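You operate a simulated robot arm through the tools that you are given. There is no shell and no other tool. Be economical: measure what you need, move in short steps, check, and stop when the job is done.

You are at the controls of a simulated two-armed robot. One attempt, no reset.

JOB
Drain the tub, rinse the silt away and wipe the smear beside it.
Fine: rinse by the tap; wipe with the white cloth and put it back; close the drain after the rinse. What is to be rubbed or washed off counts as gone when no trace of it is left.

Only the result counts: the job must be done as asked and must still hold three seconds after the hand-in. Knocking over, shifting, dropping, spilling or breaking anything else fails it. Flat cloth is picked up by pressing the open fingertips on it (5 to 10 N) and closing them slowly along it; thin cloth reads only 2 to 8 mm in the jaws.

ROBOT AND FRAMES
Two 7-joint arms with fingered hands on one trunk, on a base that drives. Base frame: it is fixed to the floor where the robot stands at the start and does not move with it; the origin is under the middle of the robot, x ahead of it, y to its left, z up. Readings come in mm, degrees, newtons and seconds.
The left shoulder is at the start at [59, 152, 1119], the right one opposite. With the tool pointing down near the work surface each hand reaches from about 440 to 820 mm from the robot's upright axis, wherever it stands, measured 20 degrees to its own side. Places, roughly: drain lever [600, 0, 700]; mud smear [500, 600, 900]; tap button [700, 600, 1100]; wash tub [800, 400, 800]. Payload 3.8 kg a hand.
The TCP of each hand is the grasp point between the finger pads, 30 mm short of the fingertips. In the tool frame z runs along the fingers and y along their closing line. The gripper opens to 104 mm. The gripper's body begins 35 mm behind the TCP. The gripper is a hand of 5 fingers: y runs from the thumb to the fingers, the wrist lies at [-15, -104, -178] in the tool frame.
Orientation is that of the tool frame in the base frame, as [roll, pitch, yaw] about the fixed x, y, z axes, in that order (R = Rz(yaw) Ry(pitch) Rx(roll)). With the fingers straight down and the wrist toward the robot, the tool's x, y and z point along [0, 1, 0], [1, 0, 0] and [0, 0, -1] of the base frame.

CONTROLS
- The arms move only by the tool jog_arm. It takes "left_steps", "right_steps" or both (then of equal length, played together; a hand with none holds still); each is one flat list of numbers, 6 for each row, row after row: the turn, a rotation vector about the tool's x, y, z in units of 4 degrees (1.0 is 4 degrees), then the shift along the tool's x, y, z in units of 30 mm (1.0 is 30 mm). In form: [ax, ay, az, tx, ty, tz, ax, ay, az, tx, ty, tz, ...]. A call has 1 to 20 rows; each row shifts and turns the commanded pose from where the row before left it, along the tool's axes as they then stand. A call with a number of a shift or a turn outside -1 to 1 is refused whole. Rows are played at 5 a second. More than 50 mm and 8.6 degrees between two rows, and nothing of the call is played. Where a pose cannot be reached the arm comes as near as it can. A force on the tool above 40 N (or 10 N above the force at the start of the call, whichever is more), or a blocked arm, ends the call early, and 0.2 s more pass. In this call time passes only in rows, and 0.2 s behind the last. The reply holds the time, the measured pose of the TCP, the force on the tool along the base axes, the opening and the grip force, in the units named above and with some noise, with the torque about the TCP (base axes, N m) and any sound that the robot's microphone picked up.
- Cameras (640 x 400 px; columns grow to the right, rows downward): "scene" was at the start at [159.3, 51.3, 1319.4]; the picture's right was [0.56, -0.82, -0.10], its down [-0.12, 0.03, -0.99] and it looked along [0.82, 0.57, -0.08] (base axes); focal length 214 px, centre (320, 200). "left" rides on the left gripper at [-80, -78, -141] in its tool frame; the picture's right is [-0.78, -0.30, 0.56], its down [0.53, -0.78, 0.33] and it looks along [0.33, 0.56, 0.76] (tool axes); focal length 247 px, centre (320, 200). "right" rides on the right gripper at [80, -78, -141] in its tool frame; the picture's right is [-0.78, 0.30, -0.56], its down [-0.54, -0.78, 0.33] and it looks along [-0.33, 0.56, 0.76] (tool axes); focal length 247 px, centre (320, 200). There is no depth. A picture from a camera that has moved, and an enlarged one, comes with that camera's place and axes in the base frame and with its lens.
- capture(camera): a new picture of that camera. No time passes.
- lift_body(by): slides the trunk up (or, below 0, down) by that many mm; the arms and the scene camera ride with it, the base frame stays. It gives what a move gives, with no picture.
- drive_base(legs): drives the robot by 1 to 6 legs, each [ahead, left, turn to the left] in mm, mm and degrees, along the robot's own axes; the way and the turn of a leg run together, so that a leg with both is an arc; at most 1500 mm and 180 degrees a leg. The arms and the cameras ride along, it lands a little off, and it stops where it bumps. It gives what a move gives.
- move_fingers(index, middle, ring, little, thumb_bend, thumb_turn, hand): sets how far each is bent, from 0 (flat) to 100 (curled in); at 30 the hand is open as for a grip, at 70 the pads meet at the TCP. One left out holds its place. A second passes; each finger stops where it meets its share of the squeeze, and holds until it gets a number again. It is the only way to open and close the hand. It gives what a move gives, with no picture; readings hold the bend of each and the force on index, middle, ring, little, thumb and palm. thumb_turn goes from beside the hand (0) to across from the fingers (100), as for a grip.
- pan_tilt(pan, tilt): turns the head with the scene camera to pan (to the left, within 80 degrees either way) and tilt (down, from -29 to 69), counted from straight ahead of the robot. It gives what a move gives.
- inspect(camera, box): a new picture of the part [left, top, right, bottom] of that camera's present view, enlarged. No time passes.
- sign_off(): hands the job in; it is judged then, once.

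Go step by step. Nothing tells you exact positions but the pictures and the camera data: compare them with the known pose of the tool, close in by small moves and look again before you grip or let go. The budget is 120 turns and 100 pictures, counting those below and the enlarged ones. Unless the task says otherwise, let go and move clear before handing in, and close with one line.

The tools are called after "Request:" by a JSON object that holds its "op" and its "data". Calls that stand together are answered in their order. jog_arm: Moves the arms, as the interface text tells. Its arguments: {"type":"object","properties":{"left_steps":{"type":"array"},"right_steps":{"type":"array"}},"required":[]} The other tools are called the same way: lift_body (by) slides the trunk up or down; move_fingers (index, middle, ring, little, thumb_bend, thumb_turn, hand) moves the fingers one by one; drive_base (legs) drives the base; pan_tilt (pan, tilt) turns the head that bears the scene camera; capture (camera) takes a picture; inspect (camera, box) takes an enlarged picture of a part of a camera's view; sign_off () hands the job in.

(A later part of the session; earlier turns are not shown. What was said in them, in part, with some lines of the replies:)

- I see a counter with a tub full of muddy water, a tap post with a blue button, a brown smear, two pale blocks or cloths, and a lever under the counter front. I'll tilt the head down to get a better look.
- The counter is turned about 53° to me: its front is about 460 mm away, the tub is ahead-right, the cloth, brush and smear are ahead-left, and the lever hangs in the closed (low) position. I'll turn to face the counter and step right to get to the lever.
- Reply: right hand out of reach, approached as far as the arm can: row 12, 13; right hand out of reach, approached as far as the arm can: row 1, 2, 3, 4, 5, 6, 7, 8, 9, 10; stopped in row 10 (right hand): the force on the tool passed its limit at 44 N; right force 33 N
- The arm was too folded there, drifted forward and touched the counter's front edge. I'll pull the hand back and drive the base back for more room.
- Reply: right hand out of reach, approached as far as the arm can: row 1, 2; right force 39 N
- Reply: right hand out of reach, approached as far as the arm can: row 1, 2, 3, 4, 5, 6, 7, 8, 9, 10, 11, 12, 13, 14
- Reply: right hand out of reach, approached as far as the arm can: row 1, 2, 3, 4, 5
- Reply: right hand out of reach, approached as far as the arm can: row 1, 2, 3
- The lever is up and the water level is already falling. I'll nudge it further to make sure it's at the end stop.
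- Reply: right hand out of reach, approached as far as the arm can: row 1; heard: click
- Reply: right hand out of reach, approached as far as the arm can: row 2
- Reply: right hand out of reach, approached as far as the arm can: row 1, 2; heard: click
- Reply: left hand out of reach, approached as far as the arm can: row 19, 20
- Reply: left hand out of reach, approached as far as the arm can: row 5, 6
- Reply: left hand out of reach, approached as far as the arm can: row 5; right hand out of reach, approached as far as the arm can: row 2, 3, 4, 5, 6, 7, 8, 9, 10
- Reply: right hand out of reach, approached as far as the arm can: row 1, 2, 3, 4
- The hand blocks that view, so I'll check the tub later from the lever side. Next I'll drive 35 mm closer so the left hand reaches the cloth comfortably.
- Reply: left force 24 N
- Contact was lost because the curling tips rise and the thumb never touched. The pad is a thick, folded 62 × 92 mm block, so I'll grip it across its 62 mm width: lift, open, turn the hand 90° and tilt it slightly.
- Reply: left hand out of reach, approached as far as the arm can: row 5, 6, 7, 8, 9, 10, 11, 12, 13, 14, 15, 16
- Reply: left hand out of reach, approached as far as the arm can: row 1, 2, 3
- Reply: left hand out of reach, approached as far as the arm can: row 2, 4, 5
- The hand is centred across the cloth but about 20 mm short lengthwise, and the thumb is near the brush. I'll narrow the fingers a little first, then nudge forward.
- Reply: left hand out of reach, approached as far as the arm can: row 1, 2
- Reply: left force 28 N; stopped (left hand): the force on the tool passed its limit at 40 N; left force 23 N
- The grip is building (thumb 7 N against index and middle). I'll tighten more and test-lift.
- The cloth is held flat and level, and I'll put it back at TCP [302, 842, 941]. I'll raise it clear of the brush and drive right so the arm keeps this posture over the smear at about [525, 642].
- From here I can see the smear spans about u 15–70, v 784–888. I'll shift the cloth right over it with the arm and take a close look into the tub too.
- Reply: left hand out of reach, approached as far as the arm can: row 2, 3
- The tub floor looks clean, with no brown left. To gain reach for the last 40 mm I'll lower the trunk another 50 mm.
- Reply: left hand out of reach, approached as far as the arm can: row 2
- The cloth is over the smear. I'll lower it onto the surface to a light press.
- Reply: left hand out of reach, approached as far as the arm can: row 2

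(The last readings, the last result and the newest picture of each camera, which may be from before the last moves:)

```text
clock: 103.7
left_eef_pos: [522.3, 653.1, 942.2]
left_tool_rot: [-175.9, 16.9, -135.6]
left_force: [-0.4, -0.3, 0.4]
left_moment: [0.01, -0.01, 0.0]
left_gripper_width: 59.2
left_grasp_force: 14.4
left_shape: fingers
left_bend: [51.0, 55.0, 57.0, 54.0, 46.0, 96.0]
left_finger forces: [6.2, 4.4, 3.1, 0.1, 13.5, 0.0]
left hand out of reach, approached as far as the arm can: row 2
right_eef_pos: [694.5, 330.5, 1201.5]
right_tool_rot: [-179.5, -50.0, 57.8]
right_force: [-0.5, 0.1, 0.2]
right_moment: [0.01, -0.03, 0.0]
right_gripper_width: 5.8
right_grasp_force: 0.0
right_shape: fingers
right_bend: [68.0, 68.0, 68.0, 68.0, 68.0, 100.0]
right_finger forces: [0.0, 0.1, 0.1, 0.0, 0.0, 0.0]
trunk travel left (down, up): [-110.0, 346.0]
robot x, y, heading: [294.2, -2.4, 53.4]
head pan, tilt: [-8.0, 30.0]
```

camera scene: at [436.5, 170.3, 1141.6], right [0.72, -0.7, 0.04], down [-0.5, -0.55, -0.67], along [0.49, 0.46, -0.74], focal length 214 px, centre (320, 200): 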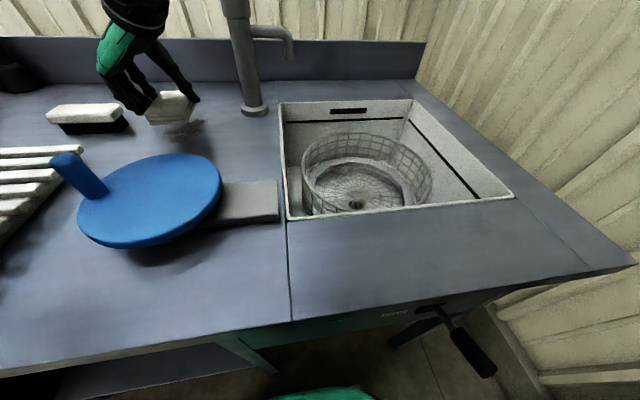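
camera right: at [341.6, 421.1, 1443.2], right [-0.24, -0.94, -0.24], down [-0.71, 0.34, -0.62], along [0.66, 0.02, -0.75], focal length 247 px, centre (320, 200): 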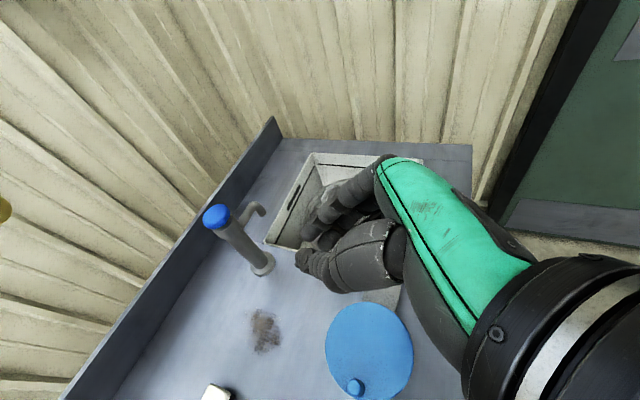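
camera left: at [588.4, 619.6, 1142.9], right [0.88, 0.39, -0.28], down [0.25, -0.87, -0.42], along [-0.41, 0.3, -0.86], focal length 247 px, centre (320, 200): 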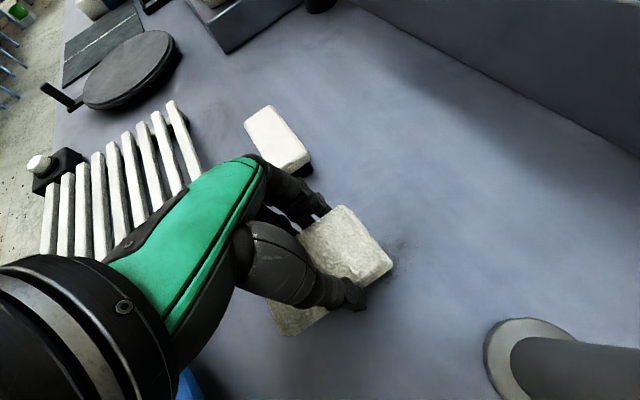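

It's nearly touching. I'll press a few millimetres and make the first strokes along the smear.

Request:
{"op": "jog_arm", "data": {"left_steps": [0, 0, 0, 0.04, 0.01, 0.13, 0, 0, 0, 0.02, 0.01, 0.07, 0, 0, 0, 0.474, -0.087, -0.133, 0, 0, 0, 0.474, -0.087, -0.133, 0, 0, 0, 0.316, -0.058, -0.09, 0, 0, 0, -0.474, 0.087, 0.133, 0, 0, 0, -0.474, 0.087, 0.133, 0, 0, 0, -0.474, 0.087, 0.133, 0, 0, 0, -0.316, 0.058, 0.09, 0, 0, 0, -0.316, 0.058, 0.09, 0, 0, 0, 0.316, -0.058, -0.09, 0, 0, 0, 0.316, -0.058, -0.09]}}

Request:
{"op": "capture", "data": {"camera": "left"}}

```text
clock: 106.3
left_eef_pos: [509.7, 641.6, 938.7]
left_tool_rot: [-176.0, 17.4, -135.6]
left_force: [5.7, 5.7, 25.2]
left_moment: [0.24, 0.27, -0.21]
left_gripper_width: 59.8
left_grasp_force: 25.7
left_shape: fingers
left_bend: [54.0, 56.0, 58.0, 54.0, 46.0, 94.0]
left_finger forces: [5.1, 15.7, 16.4, 0.0, 15.3, 0.1]
left hand out of reach, approached as far as the arm can: row 8, 9, 10
right_eef_pos: [695.9, 326.5, 1203.3]
right_tool_rot: [-179.5, -50.2, 57.8]
right_force: [0.0, -0.4, -0.4]
right_moment: [0.02, -0.02, -0.01]
right_gripper_width: 5.8
right_grasp_force: 0.0
right_shape: fingers
right_bend: [68.0, 68.0, 68.0, 68.0, 68.0, 100.0]
right_finger forces: [0.0, 0.0, 0.0, 0.1, 0.1, 0.0]
trunk travel left (down, up): [-110.0, 346.0]
robot x, y, heading: [294.2, -2.3, 53.2]
head pan, tilt: [-8.0, 30.0]
```

```text
31 pictures are left
camera left: at [580.2, 615.7, 1100.6], right [0.88, 0.39, -0.28], down [0.25, -0.87, -0.42], along [-0.41, 0.3, -0.86], focal length 247 px, centre (320, 200)
```

left: 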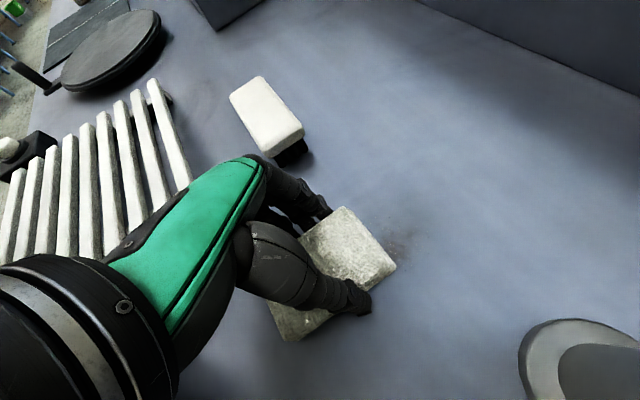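

It's wiping well, but the far end of the smear is beyond reach. The base still has about 60 mm clearance, so I'll lift slightly, drive 28 mm nearer and 12 mm right, and come down again.

Request:
{"op": "jog_arm", "data": {"left_steps": [0, 0, 0, 0, 0, -0.4, 0, 0, 0, 0, 0, -0.5]}}

Request:
{"op": "drive_base", "data": {"legs": [[28, -12, 0]]}}

Request:
{"op": "capture", "data": {"camera": "left"}}

```text
clock: 106.9
left_eef_pos: [500.3, 637.6, 960.4]
left_tool_rot: [-175.9, 16.8, -135.6]
left_force: [0.1, -0.7, 0.0]
left_moment: [0.01, 0.01, 0.02]
left_gripper_width: 59.6
left_grasp_force: 13.0
left_shape: fingers
left_bend: [52.0, 56.0, 58.0, 54.0, 46.0, 95.0]
left_finger forces: [6.5, 4.4, 1.9, 0.0, 12.8, 0.1]
right_eef_pos: [694.5, 328.0, 1201.6]
right_tool_rot: [-179.5, -50.2, 57.8]
right_force: [0.1, -1.4, -0.3]
right_moment: [0.0, 0.0, 0.0]
right_gripper_width: 6.0
right_grasp_force: 0.1
right_shape: fingers
right_bend: [68.0, 68.0, 68.0, 68.0, 68.0, 100.0]
right_finger forces: [0.0, 0.0, 0.1, 0.0, 0.0, 0.0]
trunk travel left (down, up): [-110.0, 346.0]
robot x, y, heading: [290.5, -1.8, 53.2]
head pan, tilt: [-8.0, 30.0]
```

```text
clock: 107.8
left_eef_pos: [526.3, 653.7, 962.4]
left_tool_rot: [-175.8, 17.0, -135.6]
left_force: [-0.2, -0.3, -0.9]
left_moment: [0.04, -0.03, 0.02]
left_gripper_width: 59.4
left_grasp_force: 12.9
left_shape: fingers
left_bend: [52.0, 56.0, 58.0, 54.0, 46.0, 95.0]
left_finger forces: [6.5, 4.3, 1.8, 0.0, 12.8, 0.0]
right_eef_pos: [720.2, 342.8, 1202.4]
right_tool_rot: [-179.6, -50.2, 57.9]
right_force: [-0.3, -0.2, -0.7]
right_moment: [-0.01, -0.01, -0.03]
right_gripper_width: 5.8
right_grasp_force: 0.0
right_shape: fingers
right_bend: [68.0, 68.0, 68.0, 68.0, 68.0, 100.0]
right_finger forces: [0.0, 0.1, 0.0, 0.1, 0.1, 0.0]
trunk travel left (down, up): [-110.0, 346.0]
robot x, y, heading: [319.8, 15.0, 53.6]
head pan, tilt: [-8.0, 30.0]
```

```text
30 pictures are left
camera left: at [597.4, 627.9, 1124.1], right [0.88, 0.39, -0.28], down [0.25, -0.87, -0.42], along [-0.41, 0.3, -0.86], focal length 247 px, centre (320, 200)
```

left: 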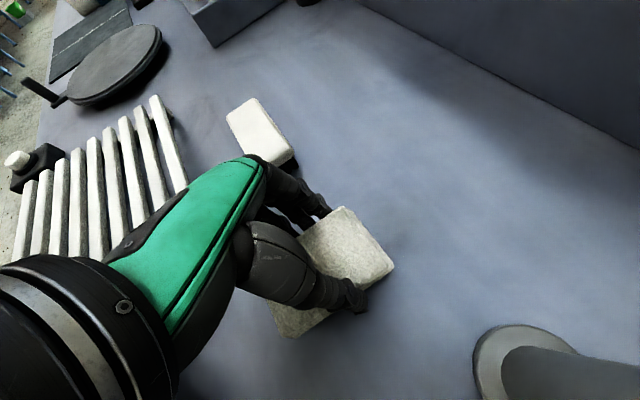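

Now I'll lower to contact again and stroke over the full length, with two lateral offsets.

Request:
{"op": "jog_arm", "data": {"left_steps": [0, 0, 0, 0, 0, 0.5, 0, 0, 0, 0, 0, 0.3, 0, 0, 0, -0.474, 0.087, 0.133, 0, 0, 0, -0.474, 0.087, 0.133, 0, 0, 0, 0.474, -0.087, -0.133, 0, 0, 0, 0.474, -0.087, -0.133, 0, 0, 0, 0.474, -0.087, -0.133, 0, 0, 0, 0.474, -0.087, -0.133, 0, 0, 0, -0.05, -0.33, 0.04, 0, 0, 0, -0.474, 0.087, 0.133, 0, 0, 0, -0.474, 0.087, 0.133, 0, 0, 0, -0.474, 0.087, 0.133, 0, 0, 0, -0.474, 0.087, 0.133, 0, 0, 0, 0.1, 0.66, -0.08, 0, 0, 0, 0.474, -0.087, -0.133, 0, 0, 0, 0.474, -0.087, -0.133, 0, 0, 0, 0.474, -0.087, -0.133, 0, 0, 0, 0.474, -0.087, -0.133]}}

Request:
{"op": "capture", "data": {"camera": "left"}}

```text
clock: 111.6
left_eef_pos: [498.0, 625.7, 938.2]
left_tool_rot: [-176.0, 17.3, -135.6]
left_force: [3.9, 5.3, 22.0]
left_moment: [0.44, 0.41, -0.18]
left_gripper_width: 59.0
left_grasp_force: 24.5
left_shape: fingers
left_bend: [53.0, 56.0, 58.0, 54.0, 46.0, 95.0]
left_finger forces: [5.5, 14.3, 14.9, 0.0, 14.0, 0.0]
left hand out of reach, approached as far as the arm can: row 4, 13
right_eef_pos: [720.6, 341.7, 1202.2]
right_tool_rot: [-179.4, -50.2, 57.8]
right_force: [-0.2, -0.1, 0.0]
right_moment: [-0.01, 0.0, -0.01]
right_gripper_width: 5.5
right_grasp_force: 0.1
right_shape: fingers
right_bend: [68.0, 68.0, 68.0, 68.0, 68.0, 100.0]
right_finger forces: [0.0, 0.0, 0.0, 0.1, 0.1, 0.1]
trunk travel left (down, up): [-110.0, 346.0]
robot x, y, heading: [316.7, 12.7, 53.5]
head pan, tilt: [-8.0, 30.0]
```

```text
29 pictures are left
camera left: at [568.6, 599.7, 1101.2], right [0.88, 0.39, -0.28], down [0.25, -0.87, -0.42], along [-0.41, 0.3, -0.86], focal length 247 px, centre (320, 200)
```

left: 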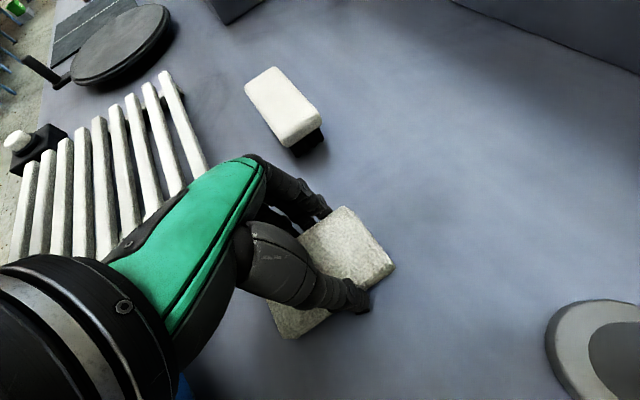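

The far part looks clean. I'll lift the cloth and inspect the area.

Request:
{"op": "jog_arm", "data": {"left_steps": [0, 0, 0, 0, 0, -0.6, 0, 0, 0, 0, 0, -0.9, 0, 0, 0, 0, 0, -0.9, 0, 0, 0, 0, 0, -0.9]}}

Request:
{"op": "capture", "data": {"camera": "left"}}

Request:
{"op": "inspect", "data": {"camera": "scene", "box": [90, 60, 250, 160]}}

```text
clock: 112.6
left_eef_pos: [470.6, 612.6, 1031.8]
left_tool_rot: [-176.0, 17.0, -135.7]
left_force: [0.2, 0.0, -0.7]
left_moment: [0.01, 0.04, 0.0]
left_gripper_width: 58.9
left_grasp_force: 12.3
left_shape: fingers
left_bend: [52.0, 56.0, 58.0, 54.0, 47.0, 95.0]
left_finger forces: [6.4, 4.1, 2.0, 0.1, 12.5, 0.1]
right_eef_pos: [721.2, 343.6, 1201.6]
right_tool_rot: [-179.5, -50.2, 57.8]
right_force: [-0.2, -0.1, 1.0]
right_moment: [0.0, 0.03, 0.0]
right_gripper_width: 5.9
right_grasp_force: 0.0
right_shape: fingers
right_bend: [68.0, 68.0, 68.0, 68.0, 68.0, 100.0]
right_finger forces: [0.1, 0.1, 0.0, 0.1, 0.0, 0.1]
trunk travel left (down, up): [-110.0, 346.0]
robot x, y, heading: [320.6, 13.5, 53.4]
head pan, tilt: [-8.0, 30.0]
```

```text
28 pictures are left
camera left: at [542.6, 587.9, 1194.3], right [0.88, 0.39, -0.28], down [0.25, -0.87, -0.42], along [-0.41, 0.3, -0.86], focal length 247 px, centre (320, 200)
```

left: 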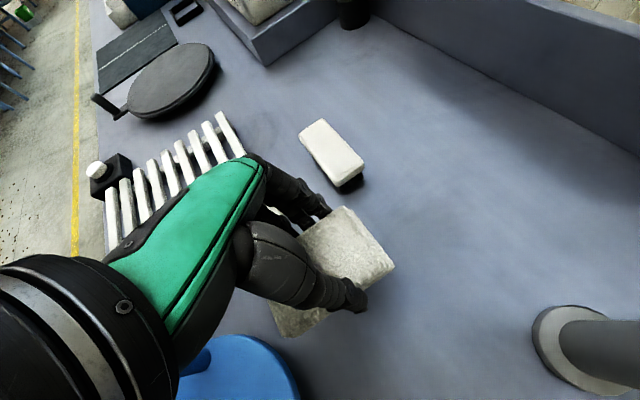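

```text
4.00 times, centred on (170, 110) of scene
camera zoom: at [461.5, 183.7, 1142.0], right [0.72, -0.7, 0.04], down [-0.49, -0.55, -0.67], along [0.49, 0.46, -0.74], focal length 858 px, centre (920, 560)
```

zoom: 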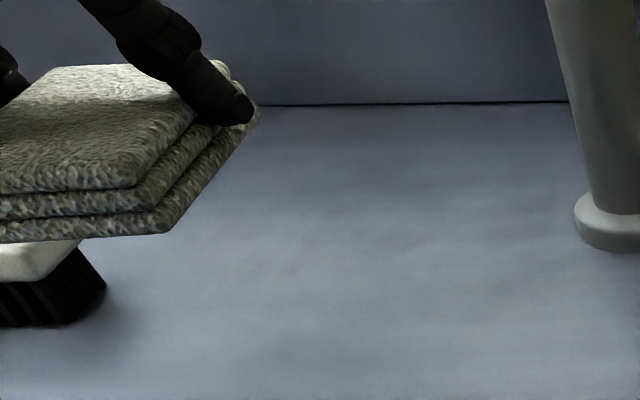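

The area looks clean. I'll zoom more for faint traces.

Request:
{"op": "inspect", "data": {"camera": "scene", "box": [140, 100, 220, 150]}}

Request:
{"op": "inspect", "data": {"camera": "left", "box": [340, 180, 540, 305]}}

```text
8.00 times, centred on (180, 125) of scene
camera zoom: at [461.5, 183.7, 1142.0], right [0.72, -0.7, 0.04], down [-0.49, -0.55, -0.67], along [0.49, 0.46, -0.74], focal length 1716 px, centre (1440, 800)
```

zoom: 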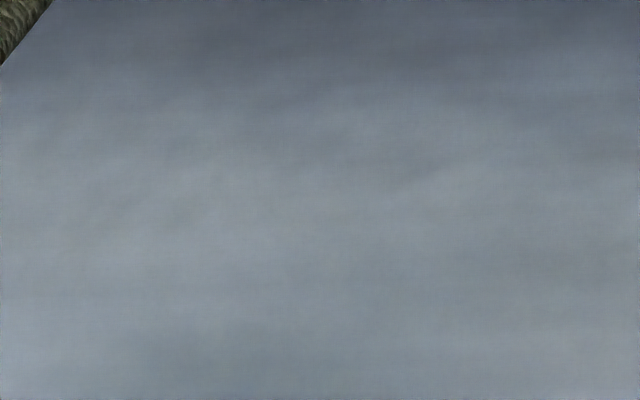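

```text
3.20 times, centred on (440, 242) of left
camera zoom: at [542.6, 587.9, 1194.3], right [0.88, 0.39, -0.28], down [0.25, -0.87, -0.42], along [-0.41, 0.3, -0.86], focal length 790 px, centre (-64, 64)
```

zoom: 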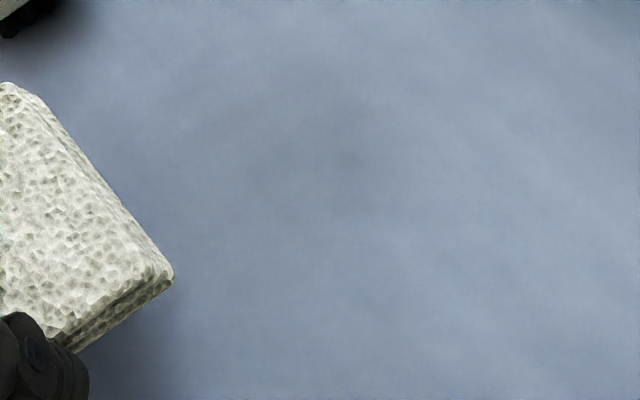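

There's possibly a very faint shade at the far end, near v≈895. I'll drive 15 mm nearer and do another full set of passes extending past it.

Request:
{"op": "drive_base", "data": {"legs": [[15, 0, 0]]}}

Request:
{"op": "jog_arm", "data": {"left_steps": [0, 0, 0, 0, 0, 0.9, 0, 0, 0, 0, 0, 0.9, 0, 0, 0, 0, 0, 0.9, 0, 0, 0, 0, 0, 0.5, 0, 0, 0, -0.06, -0.39, 0.08, 0, 0, 0, -0.474, 0.087, 0.133, 0, 0, 0, -0.474, 0.087, 0.133, 0, 0, 0, -0.474, 0.087, 0.133, 0, 0, 0, -0.474, 0.087, 0.133, 0, 0, 0, 0.474, -0.087, -0.133, 0, 0, 0, 0.474, -0.087, -0.133, 0, 0, 0, 0.474, -0.087, -0.133, 0, 0, 0, 0.474, -0.087, -0.133, 0, 0, 0, 0.474, -0.087, -0.133, 0, 0, 0, 0.07, 0.46, -0.055, 0, 0, 0, -0.474, 0.087, 0.133, 0, 0, 0, -0.474, 0.087, 0.133, 0, 0, 0, -0.474, 0.087, 0.133, 0, 0, 0, -0.474, 0.087, 0.133, 0, 0, 0, -0.474, 0.087, 0.133]}}

Request:
{"op": "jog_arm", "data": {"left_steps": [0, 0, 0, -0.04, -0.33, 0.04, 0, 0, 0, -0.04, -0.33, 0.04, 0, 0, 0, -0.04, -0.33, 0.04, 0, 0, 0, 0.474, -0.087, -0.133, 0, 0, 0, 0.474, -0.087, -0.133, 0, 0, 0, 0.474, -0.087, -0.133, 0, 0, 0, 0.474, -0.087, -0.133, 0, 0, 0, 0.474, -0.087, -0.133, 0, 0, 0, 0.474, -0.087, -0.133, 0, 0, 0, 0, 0, -0.6, 0, 0, 0, 0, 0, -0.9, 0, 0, 0, 0, 0, -0.9, 0, 0, 0, 0, 0, -0.9]}}

Request:
{"op": "inspect", "data": {"camera": "left", "box": [340, 160, 580, 310]}}

Request:
{"op": "inspect", "data": {"camera": "scene", "box": [90, 60, 250, 160]}}

```text
clock: 113.4
left_eef_pos: [475.9, 622.2, 1031.8]
left_tool_rot: [-175.9, 16.9, -135.3]
left_force: [0.2, -0.2, 0.3]
left_moment: [0.0, 0.0, -0.01]
left_gripper_width: 58.9
left_grasp_force: 12.3
left_shape: fingers
left_bend: [52.0, 56.0, 58.0, 54.0, 47.0, 95.0]
left_finger forces: [6.3, 4.0, 2.1, 0.0, 12.6, 0.1]
right_eef_pos: [725.5, 353.3, 1200.6]
right_tool_rot: [-179.5, -50.1, 58.1]
right_force: [-0.6, 0.3, 0.3]
right_moment: [0.01, 0.02, 0.0]
right_gripper_width: 5.7
right_grasp_force: 0.1
right_shape: fingers
right_bend: [68.0, 68.0, 68.0, 68.0, 68.0, 100.0]
right_finger forces: [0.1, 0.0, 0.0, 0.1, 0.0, 0.1]
trunk travel left (down, up): [-110.0, 346.0]
robot x, y, heading: [323.8, 17.5, 53.6]
head pan, tilt: [-8.0, 30.0]
stopped in leg 1: the robot was blocked; the commanded pose is now the measured one
```

```text
clock: 117.6
left_eef_pos: [535.6, 683.5, 940.5]
left_tool_rot: [-175.9, 17.1, -135.5]
left_force: [0.8, -0.9, 3.3]
left_moment: [-0.02, 0.06, 0.04]
left_gripper_width: 58.7
left_grasp_force: 14.4
left_shape: fingers
left_bend: [52.0, 56.0, 58.0, 54.0, 47.0, 95.0]
left_finger forces: [5.7, 5.1, 4.7, 0.0, 13.0, 0.0]
right_eef_pos: [725.2, 351.3, 1201.9]
right_tool_rot: [-179.5, -50.1, 58.0]
right_force: [-0.6, -0.1, -0.7]
right_moment: [0.01, 0.01, 0.01]
right_gripper_width: 5.9
right_grasp_force: 0.1
right_shape: fingers
right_bend: [68.0, 68.0, 68.0, 68.0, 68.0, 100.0]
right_finger forces: [0.0, 0.0, 0.1, 0.1, 0.1, 0.0]
trunk travel left (down, up): [-110.0, 346.0]
robot x, y, heading: [324.9, 15.0, 53.8]
head pan, tilt: [-8.0, 30.0]
```

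```text
clock: 120.4
left_eef_pos: [472.3, 581.5, 1032.9]
left_tool_rot: [-175.9, 16.9, -135.5]
left_force: [0.2, 0.2, -0.9]
left_moment: [0.0, -0.02, 0.01]
left_gripper_width: 58.5
left_grasp_force: 12.5
left_shape: fingers
left_bend: [52.0, 56.0, 57.0, 54.0, 47.0, 96.0]
left_finger forces: [6.3, 4.1, 1.9, 0.0, 12.3, 0.0]
left hand out of reach, approached as far as the arm can: row 3
right_eef_pos: [724.2, 349.6, 1202.5]
right_tool_rot: [-179.6, -50.3, 58.1]
right_force: [0.2, 0.0, -1.0]
right_moment: [0.01, 0.02, 0.0]
right_gripper_width: 5.7
right_grasp_force: 0.0
right_shape: fingers
right_bend: [68.0, 68.0, 68.0, 68.0, 68.0, 100.0]
right_finger forces: [0.0, 0.0, 0.0, 0.0, 0.1, 0.1]
trunk travel left (down, up): [-110.0, 346.0]
robot x, y, heading: [323.8, 20.2, 53.5]
head pan, tilt: [-8.0, 30.0]
```

```text
2.67 times, centred on (460, 235) of left
camera zoom: at [543.5, 557.0, 1194.8], right [0.88, 0.39, -0.28], down [0.25, -0.87, -0.42], along [-0.41, 0.3, -0.86], focal length 659 px, centre (-53, 107)
```

zoom: 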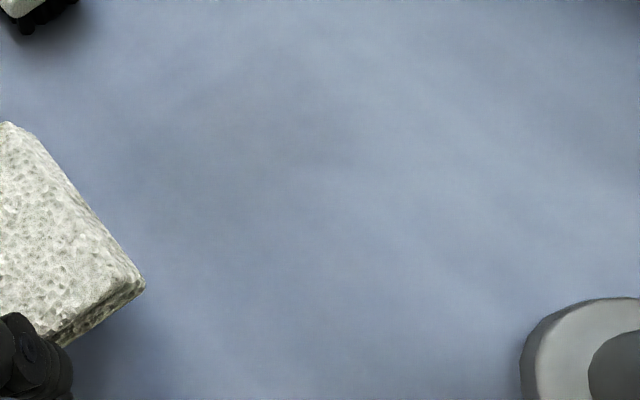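

```text
4.00 times, centred on (170, 110) of scene
camera zoom: at [466.6, 190.0, 1142.0], right [0.72, -0.69, 0.04], down [-0.49, -0.55, -0.67], along [0.49, 0.46, -0.74], focal length 858 px, centre (920, 560)
```

zoom: 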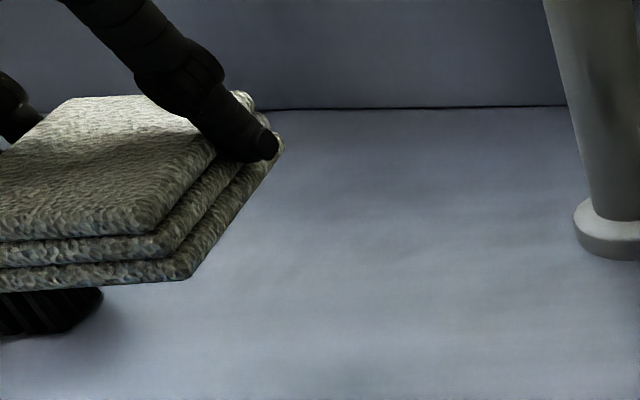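

The smear is gone. The base nudged the counter, so I'll back off 12 mm and drive left to return the cloth to where it came from.

Request:
{"op": "drive_base", "data": {"legs": [[-14, 0, 0], [0, 265, 0]]}}

Request:
{"op": "capture", "data": {"camera": "left"}}

```text
clock: 122.7
left_eef_pos: [242.4, 731.7, 1032.9]
left_tool_rot: [-175.9, 16.9, -135.0]
left_force: [-1.2, 0.1, -0.3]
left_moment: [-0.02, 0.02, -0.01]
left_gripper_width: 58.4
left_grasp_force: 12.0
left_shape: fingers
left_bend: [52.0, 56.0, 57.0, 54.0, 47.0, 96.0]
left_finger forces: [6.2, 4.1, 2.0, 0.0, 12.4, 0.0]
right_eef_pos: [498.3, 501.0, 1201.4]
right_tool_rot: [-179.7, -50.1, 58.5]
right_force: [0.1, 0.0, 0.0]
right_moment: [0.0, 0.0, -0.03]
right_gripper_width: 5.6
right_grasp_force: 0.0
right_shape: fingers
right_bend: [68.0, 68.0, 68.0, 68.0, 68.0, 100.0]
right_finger forces: [0.1, 0.0, 0.0, 0.0, 0.0, 0.0]
trunk travel left (down, up): [-110.0, 346.0]
robot x, y, heading: [100.9, 166.8, 53.8]
head pan, tilt: [-8.0, 30.0]
```

```text
22 pictures are left
camera left: at [315.0, 707.6, 1194.4], right [0.87, 0.4, -0.28], down [0.26, -0.87, -0.42], along [-0.41, 0.29, -0.86], focal length 247 px, centre (320, 200)
```

left: 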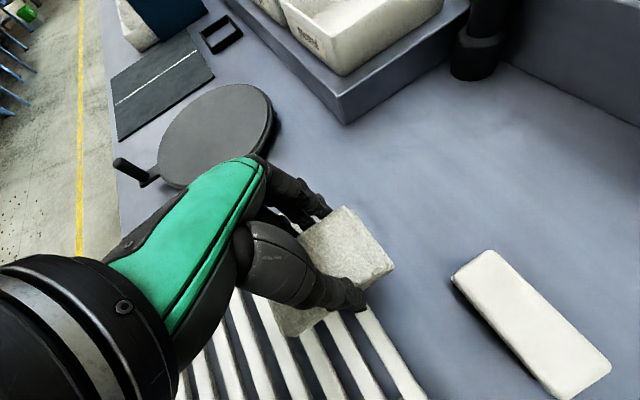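

Next I'll shift the hand to directly above the original cloth spot.

Request:
{"op": "jog_arm", "data": {"left_steps": [0, 0, 0, -0.735, 0.387, 0.188, 0, 0, 0, -0.735, 0.387, 0.188, 0, 0, 0, -0.735, 0.387, 0.188, 0, 0, 0, -0.735, 0.387, 0.188, 0, 0, 0, 0, 0, 0.9]}}

Request:
{"op": "capture", "data": {"camera": "left"}}

```text
clock: 123.9
left_eef_pos: [283.3, 834.2, 1006.9]
left_tool_rot: [-175.9, 16.9, -134.9]
left_force: [-0.8, 1.0, -0.7]
left_moment: [0.02, -0.03, 0.01]
left_gripper_width: 58.3
left_grasp_force: 12.3
left_shape: fingers
left_bend: [52.0, 56.0, 58.0, 54.0, 47.0, 96.0]
left_finger forces: [6.1, 4.1, 1.8, 0.0, 12.3, 0.0]
right_eef_pos: [499.7, 503.1, 1201.1]
right_tool_rot: [-179.6, -50.1, 58.5]
right_force: [-0.8, 0.0, -0.5]
right_moment: [0.02, -0.01, -0.01]
right_gripper_width: 5.4
right_grasp_force: 0.0
right_shape: fingers
right_bend: [68.0, 68.0, 68.0, 68.0, 68.0, 100.0]
right_finger forces: [0.0, 0.0, 0.0, 0.1, 0.1, 0.0]
trunk travel left (down, up): [-110.0, 346.0]
robot x, y, heading: [102.9, 168.1, 54.2]
head pan, tilt: [-8.0, 30.0]
```

```text
21 pictures are left
camera left: at [355.9, 810.8, 1169.1], right [0.87, 0.4, -0.28], down [0.26, -0.87, -0.42], along [-0.41, 0.29, -0.86], focal length 247 px, centre (320, 200)
```

left: 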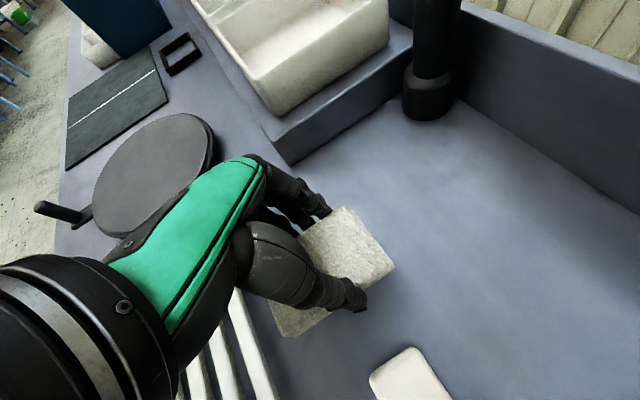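

I'm aligned. I'll descend to set the cloth down.

Request:
{"op": "jog_arm", "data": {"left_steps": [0, 0, 0, 0, 0, 0.9, 0, 0, 0, 0, 0, 0.7, 0, 0, 0, 0, -0.03, 0.4, 0, 0, 0, 0, 0, 0.17]}}

```text
clock: 124.9
left_eef_pos: [302.5, 844.9, 944.7]
left_tool_rot: [-176.1, 17.0, -135.1]
left_force: [0.3, 0.9, 0.1]
left_moment: [-0.04, -0.02, 0.0]
left_gripper_width: 58.2
left_grasp_force: 12.0
left_shape: fingers
left_bend: [52.0, 56.0, 58.0, 54.0, 47.0, 96.0]
left_finger forces: [6.3, 4.0, 1.8, 0.0, 12.4, 0.1]
right_eef_pos: [497.8, 503.7, 1202.7]
right_tool_rot: [-179.5, -50.2, 58.3]
right_force: [-0.5, 0.2, 0.0]
right_moment: [-0.04, -0.01, 0.0]
right_gripper_width: 5.5
right_grasp_force: 0.0
right_shape: fingers
right_bend: [68.0, 68.0, 68.0, 68.0, 68.0, 100.0]
right_finger forces: [0.0, 0.0, 0.1, 0.0, 0.0, 0.0]
trunk travel left (down, up): [-110.0, 346.0]
robot x, y, heading: [97.4, 166.7, 54.0]
head pan, tilt: [-8.0, 30.0]
```

Four more millimetres to touch down, then I'll open gently.

Request:
{"op": "jog_arm", "data": {"left_steps": [0, 0, 0, 0.05, 0, 0.08, 0, 0, 0, 0.05, 0, 0.06]}}

Request:
{"op": "move_fingers", "data": {"hand": "left", "index": 38, "middle": 38, "ring": 38, "little": 38, "thumb_bend": 38}}

Request:
{"op": "inspect", "data": {"camera": "scene", "box": [90, 50, 270, 170]}}

```text
clock: 125.5
left_eef_pos: [300.1, 841.4, 940.9]
left_tool_rot: [-175.8, 16.9, -135.2]
left_force: [0.2, 0.3, 0.4]
left_moment: [0.01, 0.02, -0.04]
left_gripper_width: 58.1
left_grasp_force: 12.9
left_shape: fingers
left_bend: [52.0, 56.0, 57.0, 54.0, 47.0, 96.0]
left_finger forces: [5.9, 4.1, 2.6, 0.0, 12.4, 0.0]
right_eef_pos: [498.5, 502.0, 1201.9]
right_tool_rot: [-179.5, -50.1, 58.4]
right_force: [-0.2, 0.8, -0.7]
right_moment: [-0.02, -0.01, 0.01]
right_gripper_width: 5.6
right_grasp_force: 0.1
right_shape: fingers
right_bend: [68.0, 68.0, 68.0, 68.0, 68.0, 100.0]
right_finger forces: [0.0, 0.0, 0.1, 0.0, 0.1, 0.0]
trunk travel left (down, up): [-110.0, 346.0]
robot x, y, heading: [94.4, 167.9, 53.9]
head pan, tilt: [-8.0, 30.0]
```

```text
clock: 126.5
left_eef_pos: [300.0, 840.8, 940.4]
left_tool_rot: [-176.0, 16.9, -135.1]
left_force: [0.2, -1.3, 1.5]
left_moment: [0.04, 0.09, 0.02]
left_gripper_width: 82.7
left_grasp_force: 1.1
left_shape: fingers
left_bend: [38.0, 38.0, 38.0, 38.0, 38.0, 97.0]
left_finger forces: [0.0, 0.0, 1.8, 0.1, 0.1, 0.0]
right_eef_pos: [497.5, 502.6, 1200.9]
right_tool_rot: [-179.5, -50.0, 58.3]
right_force: [0.0, -0.2, 0.2]
right_moment: [0.04, -0.02, -0.01]
right_gripper_width: 5.7
right_grasp_force: 0.0
right_shape: fingers
right_bend: [68.0, 68.0, 68.0, 68.0, 68.0, 100.0]
right_finger forces: [0.1, 0.0, 0.0, 0.0, 0.0, 0.0]
trunk travel left (down, up): [-110.0, 346.0]
robot x, y, heading: [98.8, 165.5, 53.8]
head pan, tilt: [-8.0, 30.0]
```

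```text
3.33 times, centred on (180, 110) of scene
camera zoom: at [241.0, 340.2, 1141.9], right [0.72, -0.69, 0.04], down [-0.49, -0.56, -0.67], along [0.49, 0.47, -0.74], focal length 715 px, centre (787, 500)
```

zoom: 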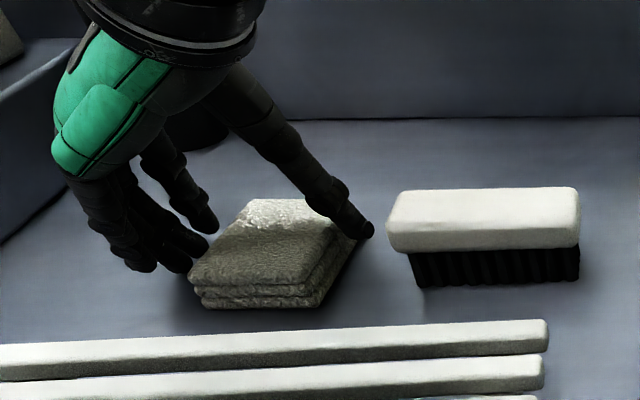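

The cloth is back in place. I'll lift the left hand straight up, then back away from the counter and move right to the lever.

Request:
{"op": "jog_arm", "data": {"left_steps": [0, 0, 0, -0.26, -0.07, -0.9, 0, 0, 0, -0.26, -0.07, -0.9, 0, 0, 0, -0.26, -0.07, -0.9, 0, 0, 0, -0.26, -0.07, -0.9, 0, 0, 0, -0.26, -0.07, -0.9, 0, 0, 0, -0.26, -0.07, -0.9]}}

Request:
{"op": "drive_base", "data": {"legs": [[-522, 0, 0], [0, -283, 0]]}}

Request:
{"op": "lift_body", "data": {"by": 90}}

Request:
{"op": "capture", "data": {"camera": "scene"}}

Request:
{"op": "capture", "data": {"camera": "right"}}

```text
clock: 127.9
left_eef_pos: [271.8, 854.4, 1091.4]
left_tool_rot: [-175.7, 16.9, -135.1]
left_force: [0.5, -0.4, -1.2]
left_moment: [0.0, -0.02, -0.02]
left_gripper_width: 83.0
left_grasp_force: 0.1
left_shape: fingers
left_bend: [38.0, 38.0, 38.0, 38.0, 38.0, 97.0]
left_finger forces: [0.1, 0.0, 0.0, 0.0, 0.0, 0.0]
left hand out of reach, approached as far as the arm can: row 4, 5, 6
right_eef_pos: [498.0, 503.0, 1201.9]
right_tool_rot: [-179.6, -50.1, 58.4]
right_force: [0.5, -0.7, 0.0]
right_moment: [0.0, 0.01, -0.01]
right_gripper_width: 5.6
right_grasp_force: 0.1
right_shape: fingers
right_bend: [68.0, 68.0, 68.0, 68.0, 68.0, 100.0]
right_finger forces: [0.1, 0.0, 0.0, 0.1, 0.0, 0.0]
trunk travel left (down, up): [-110.0, 346.0]
robot x, y, heading: [100.7, 167.4, 54.1]
head pan, tilt: [-8.0, 30.0]
```

```text
clock: 132.5
left_eef_pos: [203.0, 263.0, 1091.1]
left_tool_rot: [-175.9, 17.1, -135.4]
left_force: [0.4, 0.6, -0.2]
left_moment: [-0.04, 0.02, -0.03]
left_gripper_width: 82.9
left_grasp_force: 0.1
left_shape: fingers
left_bend: [38.0, 38.0, 38.0, 38.0, 38.0, 97.0]
left_finger forces: [0.0, 0.0, 0.0, 0.0, 0.0, 0.0]
right_eef_pos: [427.7, -91.7, 1201.1]
right_tool_rot: [-179.5, -50.0, 58.0]
right_force: [-0.2, 0.0, 0.5]
right_moment: [0.0, 0.0, 0.01]
right_gripper_width: 5.5
right_grasp_force: 0.1
right_shape: fingers
right_bend: [68.0, 68.0, 68.0, 68.0, 68.0, 100.0]
right_finger forces: [0.0, 0.0, 0.0, 0.0, 0.0, 0.0]
trunk travel left (down, up): [-110.0, 346.0]
robot x, y, heading: [27.7, -419.4, 53.8]
head pan, tilt: [-8.0, 30.0]
```

```text
clock: 133.8
left_eef_pos: [173.9, 221.9, 1267.8]
left_tool_rot: [-177.3, 24.4, -135.9]
left_force: [0.0, -0.9, -0.2]
left_moment: [-0.02, 0.03, 0.04]
left_gripper_width: 83.1
left_grasp_force: 0.0
left_shape: fingers
left_bend: [38.0, 38.0, 38.0, 38.0, 38.0, 97.0]
left_finger forces: [0.1, 0.0, 0.1, 0.0, 0.1, 0.1]
right_eef_pos: [429.6, -90.2, 1291.7]
right_tool_rot: [-179.6, -50.1, 58.1]
right_force: [-0.8, 0.4, 0.6]
right_moment: [-0.01, 0.0, -0.01]
right_gripper_width: 5.4
right_grasp_force: 0.0
right_shape: fingers
right_bend: [68.0, 68.0, 68.0, 68.0, 68.0, 100.0]
right_finger forces: [0.1, 0.1, 0.0, 0.0, 0.0, 0.0]
trunk travel left (down, up): [-200.0, 256.0]
robot x, y, heading: [24.6, -422.4, 53.6]
head pan, tilt: [-8.0, 30.0]
```

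```text
19 pictures are left
camera scene: at [135.9, -295.7, 1263.5], right [0.72, -0.7, 0.02], down [-0.43, -0.47, -0.77], along [0.55, 0.54, -0.64], focal length 214 px, centre (320, 200)
```

scene: 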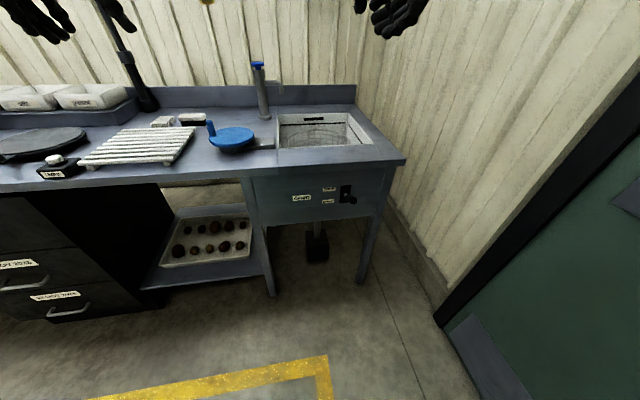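

```text
18 pictures are left
camera right: at [332.8, -98.3, 1443.1], right [-0.23, -0.94, -0.24], down [-0.71, 0.33, -0.62], along [0.66, 0.02, -0.75], focal length 247 px, centre (320, 200)
```

right: 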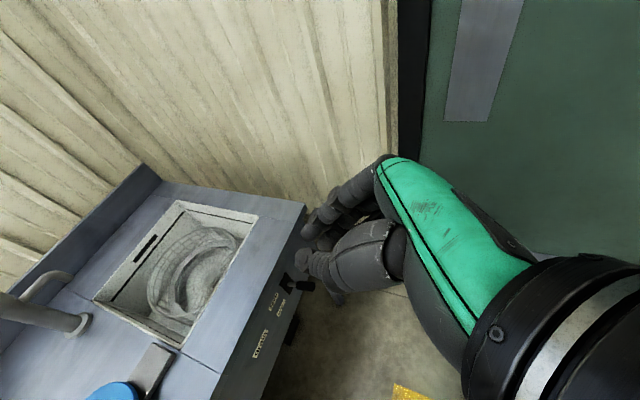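

The right camera happens to look straight into the tub, so I'll inspect it closely for silt.

Request:
{"op": "inspect", "data": {"camera": "right", "box": [90, 190, 270, 350]}}

```text
2.50 times, centred on (180, 270) of right
camera zoom: at [332.8, -98.3, 1443.1], right [-0.23, -0.94, -0.24], down [-0.71, 0.33, -0.62], along [0.66, 0.02, -0.75], focal length 617 px, centre (670, 25)
```

zoom: 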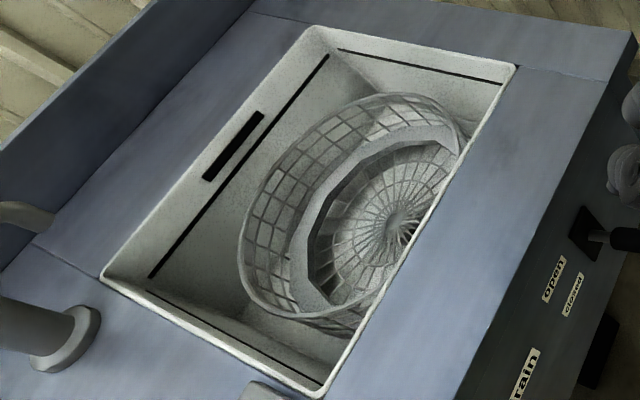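

Request:
{"op": "inspect", "data": {"camera": "right", "box": [145, 230, 241, 290]}}

```text
6.67 times, centred on (193, 260) of right
camera zoom: at [332.8, -98.3, 1443.1], right [-0.23, -0.94, -0.24], down [-0.71, 0.33, -0.62], along [0.66, 0.02, -0.75], focal length 1646 px, centre (1167, -200)
```

zoom: 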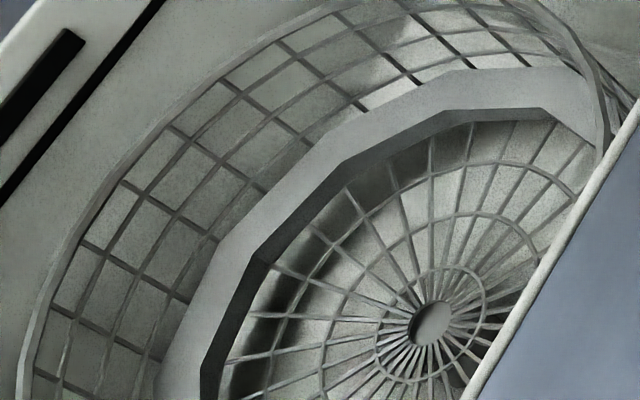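

The tub is clean, with shadows only. Now for the drain: I'll bring the right hand to the standoff behind the raised lever and open it.

Request:
{"op": "jog_arm", "data": {"right_steps": [0, 0, 0, -0.517, 0.229, 0.8, 0, 0, 0, -0.517, 0.229, 0.8, 0, 0, 0, -0.517, 0.229, 0.8, 0, 0, 0, -0.517, 0.229, 0.8, 0, 0, 0, -0.517, 0.229, 0.8, 0, 0, 0, -0.517, 0.229, 0.8, 0, 0, 0, -0.517, 0.229, 0.8, 0, 0, 0, -0.517, 0.229, 0.8, 0, 0, 0, -0.517, 0.229, 0.8, 0, 0, 0, -0.517, 0.229, 0.8, 0, 0, 0, -0.517, 0.229, 0.8, 0, 0, 0, -0.517, 0.229, 0.8, 0, 0, 0, -0.517, 0.229, 0.8, 0, 0, 0, -0.517, 0.229, 0.8, 0, 0, 0, -0.517, 0.229, 0.8]}}

Request:
{"op": "move_fingers", "data": {"hand": "right", "index": 32, "middle": 32, "ring": 32, "little": 32, "thumb_bend": 32}}

Request:
{"op": "capture", "data": {"camera": "right"}}

```text
clock: 137.0
left_eef_pos: [174.0, 221.9, 1268.4]
left_tool_rot: [-177.2, 24.4, -135.9]
left_force: [0.7, 1.1, -0.4]
left_moment: [-0.02, 0.0, 0.02]
left_gripper_width: 82.7
left_grasp_force: 0.0
left_shape: fingers
left_bend: [38.0, 38.0, 38.0, 38.0, 38.0, 97.0]
left_finger forces: [0.0, 0.1, 0.0, 0.0, 0.0, 0.1]
right_eef_pos: [580.2, -35.7, 880.3]
right_tool_rot: [-179.4, -50.2, 58.0]
right_force: [-0.6, 0.4, -0.4]
right_moment: [0.01, -0.01, 0.0]
right_gripper_width: 5.6
right_grasp_force: 0.0
right_shape: fingers
right_bend: [68.0, 68.0, 68.0, 68.0, 68.0, 100.0]
right_finger forces: [0.0, 0.1, 0.0, 0.0, 0.0, 0.0]
trunk travel left (down, up): [-200.0, 256.0]
robot x, y, heading: [25.4, -420.0, 53.7]
head pan, tilt: [-8.0, 30.0]
```

```text
clock: 138.0
left_eef_pos: [172.6, 222.0, 1268.4]
left_tool_rot: [-177.1, 24.4, -135.9]
left_force: [0.0, 0.5, 0.4]
left_moment: [-0.01, 0.02, 0.0]
left_gripper_width: 82.6
left_grasp_force: 0.1
left_shape: fingers
left_bend: [38.0, 38.0, 38.0, 38.0, 38.0, 97.0]
left_finger forces: [0.1, 0.0, 0.0, 0.0, 0.0, 0.0]
right_eef_pos: [580.0, -35.0, 881.5]
right_tool_rot: [-179.5, -50.1, 58.0]
right_force: [-0.4, 0.9, 0.0]
right_moment: [-0.02, 0.01, -0.04]
right_gripper_width: 98.2
right_grasp_force: 0.1
right_shape: fingers
right_bend: [32.0, 32.0, 32.0, 32.0, 32.0, 96.0]
right_finger forces: [0.0, 0.0, 0.1, 0.0, 0.0, 0.1]
trunk travel left (down, up): [-200.0, 256.0]
robot x, y, heading: [26.6, -422.9, 53.6]
head pan, tilt: [-8.0, 30.0]
```

```text
15 pictures are left
camera right: at [484.4, -44.9, 1033.4], right [-0.23, -0.94, -0.24], down [-0.71, 0.33, -0.62], along [0.66, 0.03, -0.75], focal length 247 px, centre (320, 200)
```

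right: 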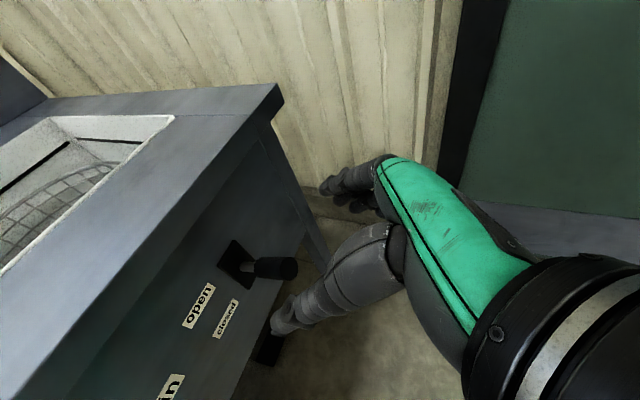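

The view matches the earlier retreat pose. I'll advance onto the knob and close.

Request:
{"op": "jog_arm", "data": {"right_steps": [0, 0, 0, -0.07, 0.02, 0.81, 0, 0, 0, -0.07, 0.02, 0.81, 0, 0, 0, -0.07, 0.02, 0.81, 0, 0, 0, -0.07, 0.02, 0.81, 0, 0, 0, -0.07, 0.02, 0.81]}}

Request:
{"op": "move_fingers", "data": {"hand": "right", "index": 66, "middle": 66, "ring": 66, "little": 66, "thumb_bend": 66}}

Request:
{"op": "capture", "data": {"camera": "right"}}

```text
clock: 139.2
left_eef_pos: [173.4, 223.3, 1267.1]
left_tool_rot: [-177.2, 24.4, -136.0]
left_force: [0.0, -0.4, 0.1]
left_moment: [0.01, 0.0, -0.02]
left_gripper_width: 82.7
left_grasp_force: 0.0
left_shape: fingers
left_bend: [38.0, 38.0, 38.0, 38.0, 38.0, 97.0]
left_finger forces: [0.0, 0.0, 0.0, 0.1, 0.1, 0.1]
right_eef_pos: [628.2, 38.5, 795.9]
right_tool_rot: [-179.5, -50.0, 58.0]
right_force: [0.1, -1.0, -0.5]
right_moment: [0.03, -0.04, 0.0]
right_gripper_width: 98.2
right_grasp_force: 0.0
right_shape: fingers
right_bend: [32.0, 32.0, 32.0, 32.0, 32.0, 96.0]
right_finger forces: [0.0, 0.0, 0.1, 0.0, 0.1, 0.0]
trunk travel left (down, up): [-200.0, 256.0]
robot x, y, heading: [26.9, -423.0, 53.5]
head pan, tilt: [-8.0, 30.0]
```

```text
clock: 140.2
left_eef_pos: [174.1, 220.6, 1268.4]
left_tool_rot: [-177.2, 24.4, -136.0]
left_force: [0.1, -0.3, 0.5]
left_moment: [0.02, 0.0, 0.01]
left_gripper_width: 82.8
left_grasp_force: 0.0
left_shape: fingers
left_bend: [38.0, 38.0, 38.0, 38.0, 38.0, 97.0]
left_finger forces: [0.0, 0.0, 0.0, 0.0, 0.1, 0.0]
right_eef_pos: [630.9, 35.7, 797.7]
right_tool_rot: [-179.6, -50.1, 57.8]
right_force: [5.7, -3.5, 1.0]
right_moment: [-0.1, -0.13, -0.08]
right_gripper_width: 13.4
right_grasp_force: 3.4
right_shape: fingers
right_bend: [65.0, 61.0, 66.0, 66.0, 65.0, 100.0]
right_finger forces: [1.1, 5.6, 0.0, 0.1, 0.4, 0.0]
trunk travel left (down, up): [-200.0, 256.0]
robot x, y, heading: [26.6, -422.2, 53.8]
head pan, tilt: [-8.0, 30.0]
```

```text
14 pictures are left
camera right: at [534.2, 28.0, 948.4], right [-0.24, -0.94, -0.24], down [-0.71, 0.34, -0.62], along [0.66, 0.02, -0.75], focal length 247 px, centre (320, 200)
```

right: 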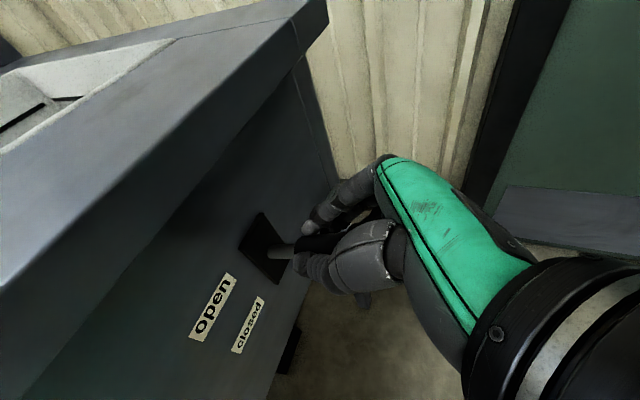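

Index and middle hold the knob. I'll push it down along the arc to "closed".

Request:
{"op": "jog_arm", "data": {"right_steps": [0, 0, 0, -0.43, 0, 0.215, 0, 0, 0, -0.43, 0, 0.215, 0, 0, 0, -0.4, 0, 0.25, 0, 0, 0, -0.3, 0, 0.36, 0, 0, 0, -0.29, 0, 0.37, 0, 0, 0, -0.29, 0, 0.37, 0, 0, 0, -0.3, 0, 0.3, 0, 0, 0, -0.25, 0, 0.21]}}

Request:
{"op": "capture", "data": {"camera": "right"}}

```text
clock: 142.0
left_eef_pos: [172.2, 220.9, 1269.1]
left_tool_rot: [-177.0, 24.5, -135.8]
left_force: [-0.5, 0.0, 0.6]
left_moment: [0.01, 0.03, 0.01]
left_gripper_width: 82.9
left_grasp_force: 0.0
left_shape: fingers
left_bend: [38.0, 38.0, 38.0, 38.0, 38.0, 97.0]
left_finger forces: [0.1, 0.0, 0.0, 0.1, 0.0, 0.0]
right_eef_pos: [625.2, 38.7, 689.3]
right_tool_rot: [-179.4, -50.1, 58.1]
right_force: [4.6, 1.4, -0.7]
right_moment: [-0.04, 0.01, 0.04]
right_gripper_width: 15.5
right_grasp_force: 1.5
right_shape: fingers
right_bend: [62.0, 66.0, 66.0, 66.0, 66.0, 100.0]
right_finger forces: [3.6, 0.0, 0.0, 0.0, 0.0, 0.0]
trunk travel left (down, up): [-200.0, 256.0]
robot x, y, heading: [25.0, -417.8, 54.1]
head pan, tilt: [-8.0, 30.0]
```

```text
13 pictures are left
camera right: at [529.9, 29.4, 841.7], right [-0.23, -0.94, -0.24], down [-0.71, 0.33, -0.62], along [0.66, 0.03, -0.75], focal length 247 px, centre (320, 200)
```

right: 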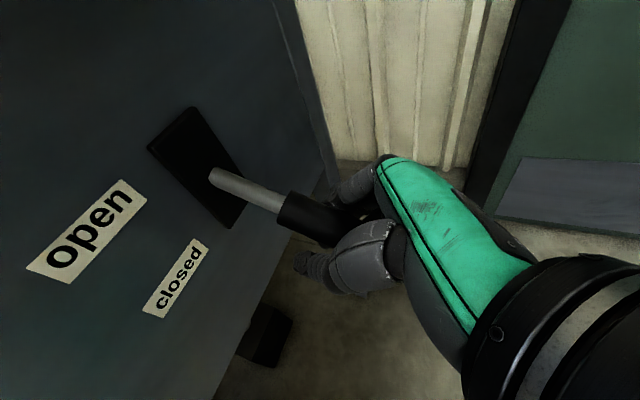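

The lever is down. I'll release, back off and compare it with its starting position.

Request:
{"op": "move_fingers", "data": {"hand": "right", "index": 32, "middle": 32, "ring": 32, "little": 32, "thumb_bend": 32}}

Request:
{"op": "jog_arm", "data": {"right_steps": [0, 0, 0, 0, 0, -0.8, 0, 0, 0, 0, 0, -0.8, 0, 0, 0, 0, 0, -0.8, 0, 0, 0, 0, 0, -0.8, 0, 0, 0, 0, 0, -0.8]}}

Request:
{"op": "capture", "data": {"camera": "right"}}

```text
clock: 143.0
left_eef_pos: [173.7, 221.6, 1269.2]
left_tool_rot: [-177.1, 24.3, -135.9]
left_force: [1.0, 0.3, 0.7]
left_moment: [-0.02, 0.03, 0.03]
left_gripper_width: 83.0
left_grasp_force: 0.0
left_shape: fingers
left_bend: [38.0, 38.0, 38.0, 38.0, 38.0, 97.0]
left_finger forces: [0.0, 0.0, 0.1, 0.0, 0.0, 0.1]
right_eef_pos: [628.2, 37.4, 689.7]
right_tool_rot: [-179.5, -50.1, 58.1]
right_force: [0.7, -0.8, -0.1]
right_moment: [0.03, -0.02, 0.01]
right_gripper_width: 98.1
right_grasp_force: 0.1
right_shape: fingers
right_bend: [32.0, 32.0, 32.0, 32.0, 32.0, 96.0]
right_finger forces: [0.0, 0.1, 0.0, 0.1, 0.0, 0.1]
trunk travel left (down, up): [-200.0, 256.0]
robot x, y, heading: [23.4, -419.5, 53.8]
head pan, tilt: [-8.0, 30.0]
```

```text
clock: 144.2
left_eef_pos: [172.8, 221.5, 1268.1]
left_tool_rot: [-177.1, 24.4, -136.0]
left_force: [-1.2, -0.5, 0.8]
left_moment: [0.0, -0.02, 0.05]
left_gripper_width: 83.1
left_grasp_force: 0.1
left_shape: fingers
left_bend: [38.0, 38.0, 38.0, 38.0, 38.0, 97.0]
left_finger forces: [0.0, 0.0, 0.1, 0.0, 0.1, 0.1]
right_eef_pos: [580.7, -40.7, 767.4]
right_tool_rot: [-179.5, -50.2, 58.0]
right_force: [0.2, -0.8, 0.4]
right_moment: [0.0, 0.01, 0.0]
right_gripper_width: 98.1
right_grasp_force: 0.0
right_shape: fingers
right_bend: [32.0, 32.0, 32.0, 32.0, 32.0, 96.0]
right_finger forces: [0.0, 0.0, 0.0, 0.1, 0.1, 0.1]
trunk travel left (down, up): [-200.0, 256.0]
robot x, y, heading: [25.2, -424.7, 53.6]
head pan, tilt: [-8.0, 30.0]
```

```text
12 pictures are left
camera right: at [484.9, -49.3, 919.3], right [-0.23, -0.94, -0.24], down [-0.71, 0.34, -0.62], along [0.66, 0.03, -0.75], focal length 247 px, centre (320, 200)
```

right: 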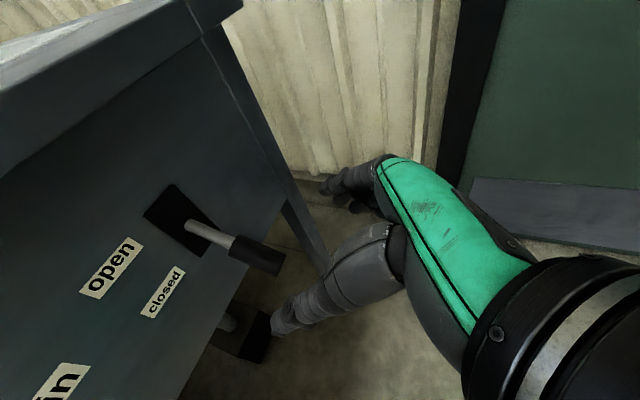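

The knob's pixel position matches the original closed position. One last look at the whole scene before handing in.

Request:
{"op": "capture", "data": {"camera": "scene"}}

Request:
{"op": "inspect", "data": {"camera": "scene", "box": [140, 90, 380, 170]}}

```text
11 pictures are left
camera scene: at [135.3, -296.5, 1263.8], right [0.72, -0.7, 0.02], down [-0.43, -0.47, -0.77], along [0.55, 0.54, -0.64], focal length 214 px, centre (320, 200)
```

scene: 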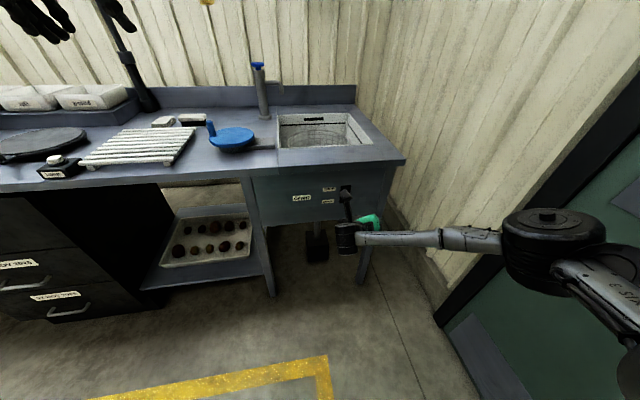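

```text
2.67 times, centred on (260, 130) of scene
camera zoom: at [135.3, -296.5, 1263.8], right [0.72, -0.7, 0.02], down [-0.43, -0.47, -0.77], along [0.55, 0.54, -0.64], focal length 572 px, centre (480, 387)
```

zoom: 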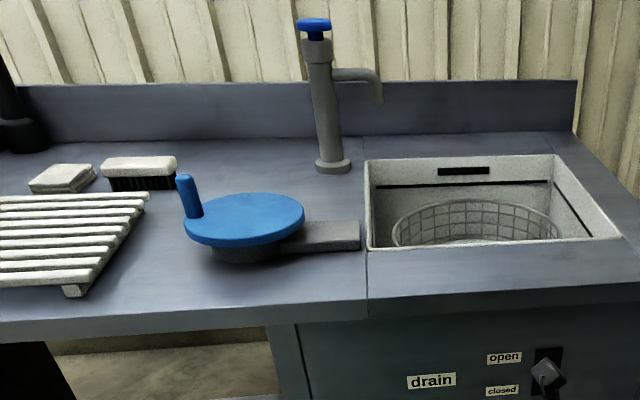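

Everything is in place: the smear is gone, the cloth is back, the tap is off, the tub is empty and clean, and the lever is at closed. Handing in.

Request:
{"op": "sign_off", "data": {}}

```text
The job is handed in.
```

I drained the tub, rinsed it under the tap, wiped the smear away with the white cloth and put the cloth back in its place. The drain lever is closed again; along the way the right fingers and later the base bumped the counter, with no visible shift.
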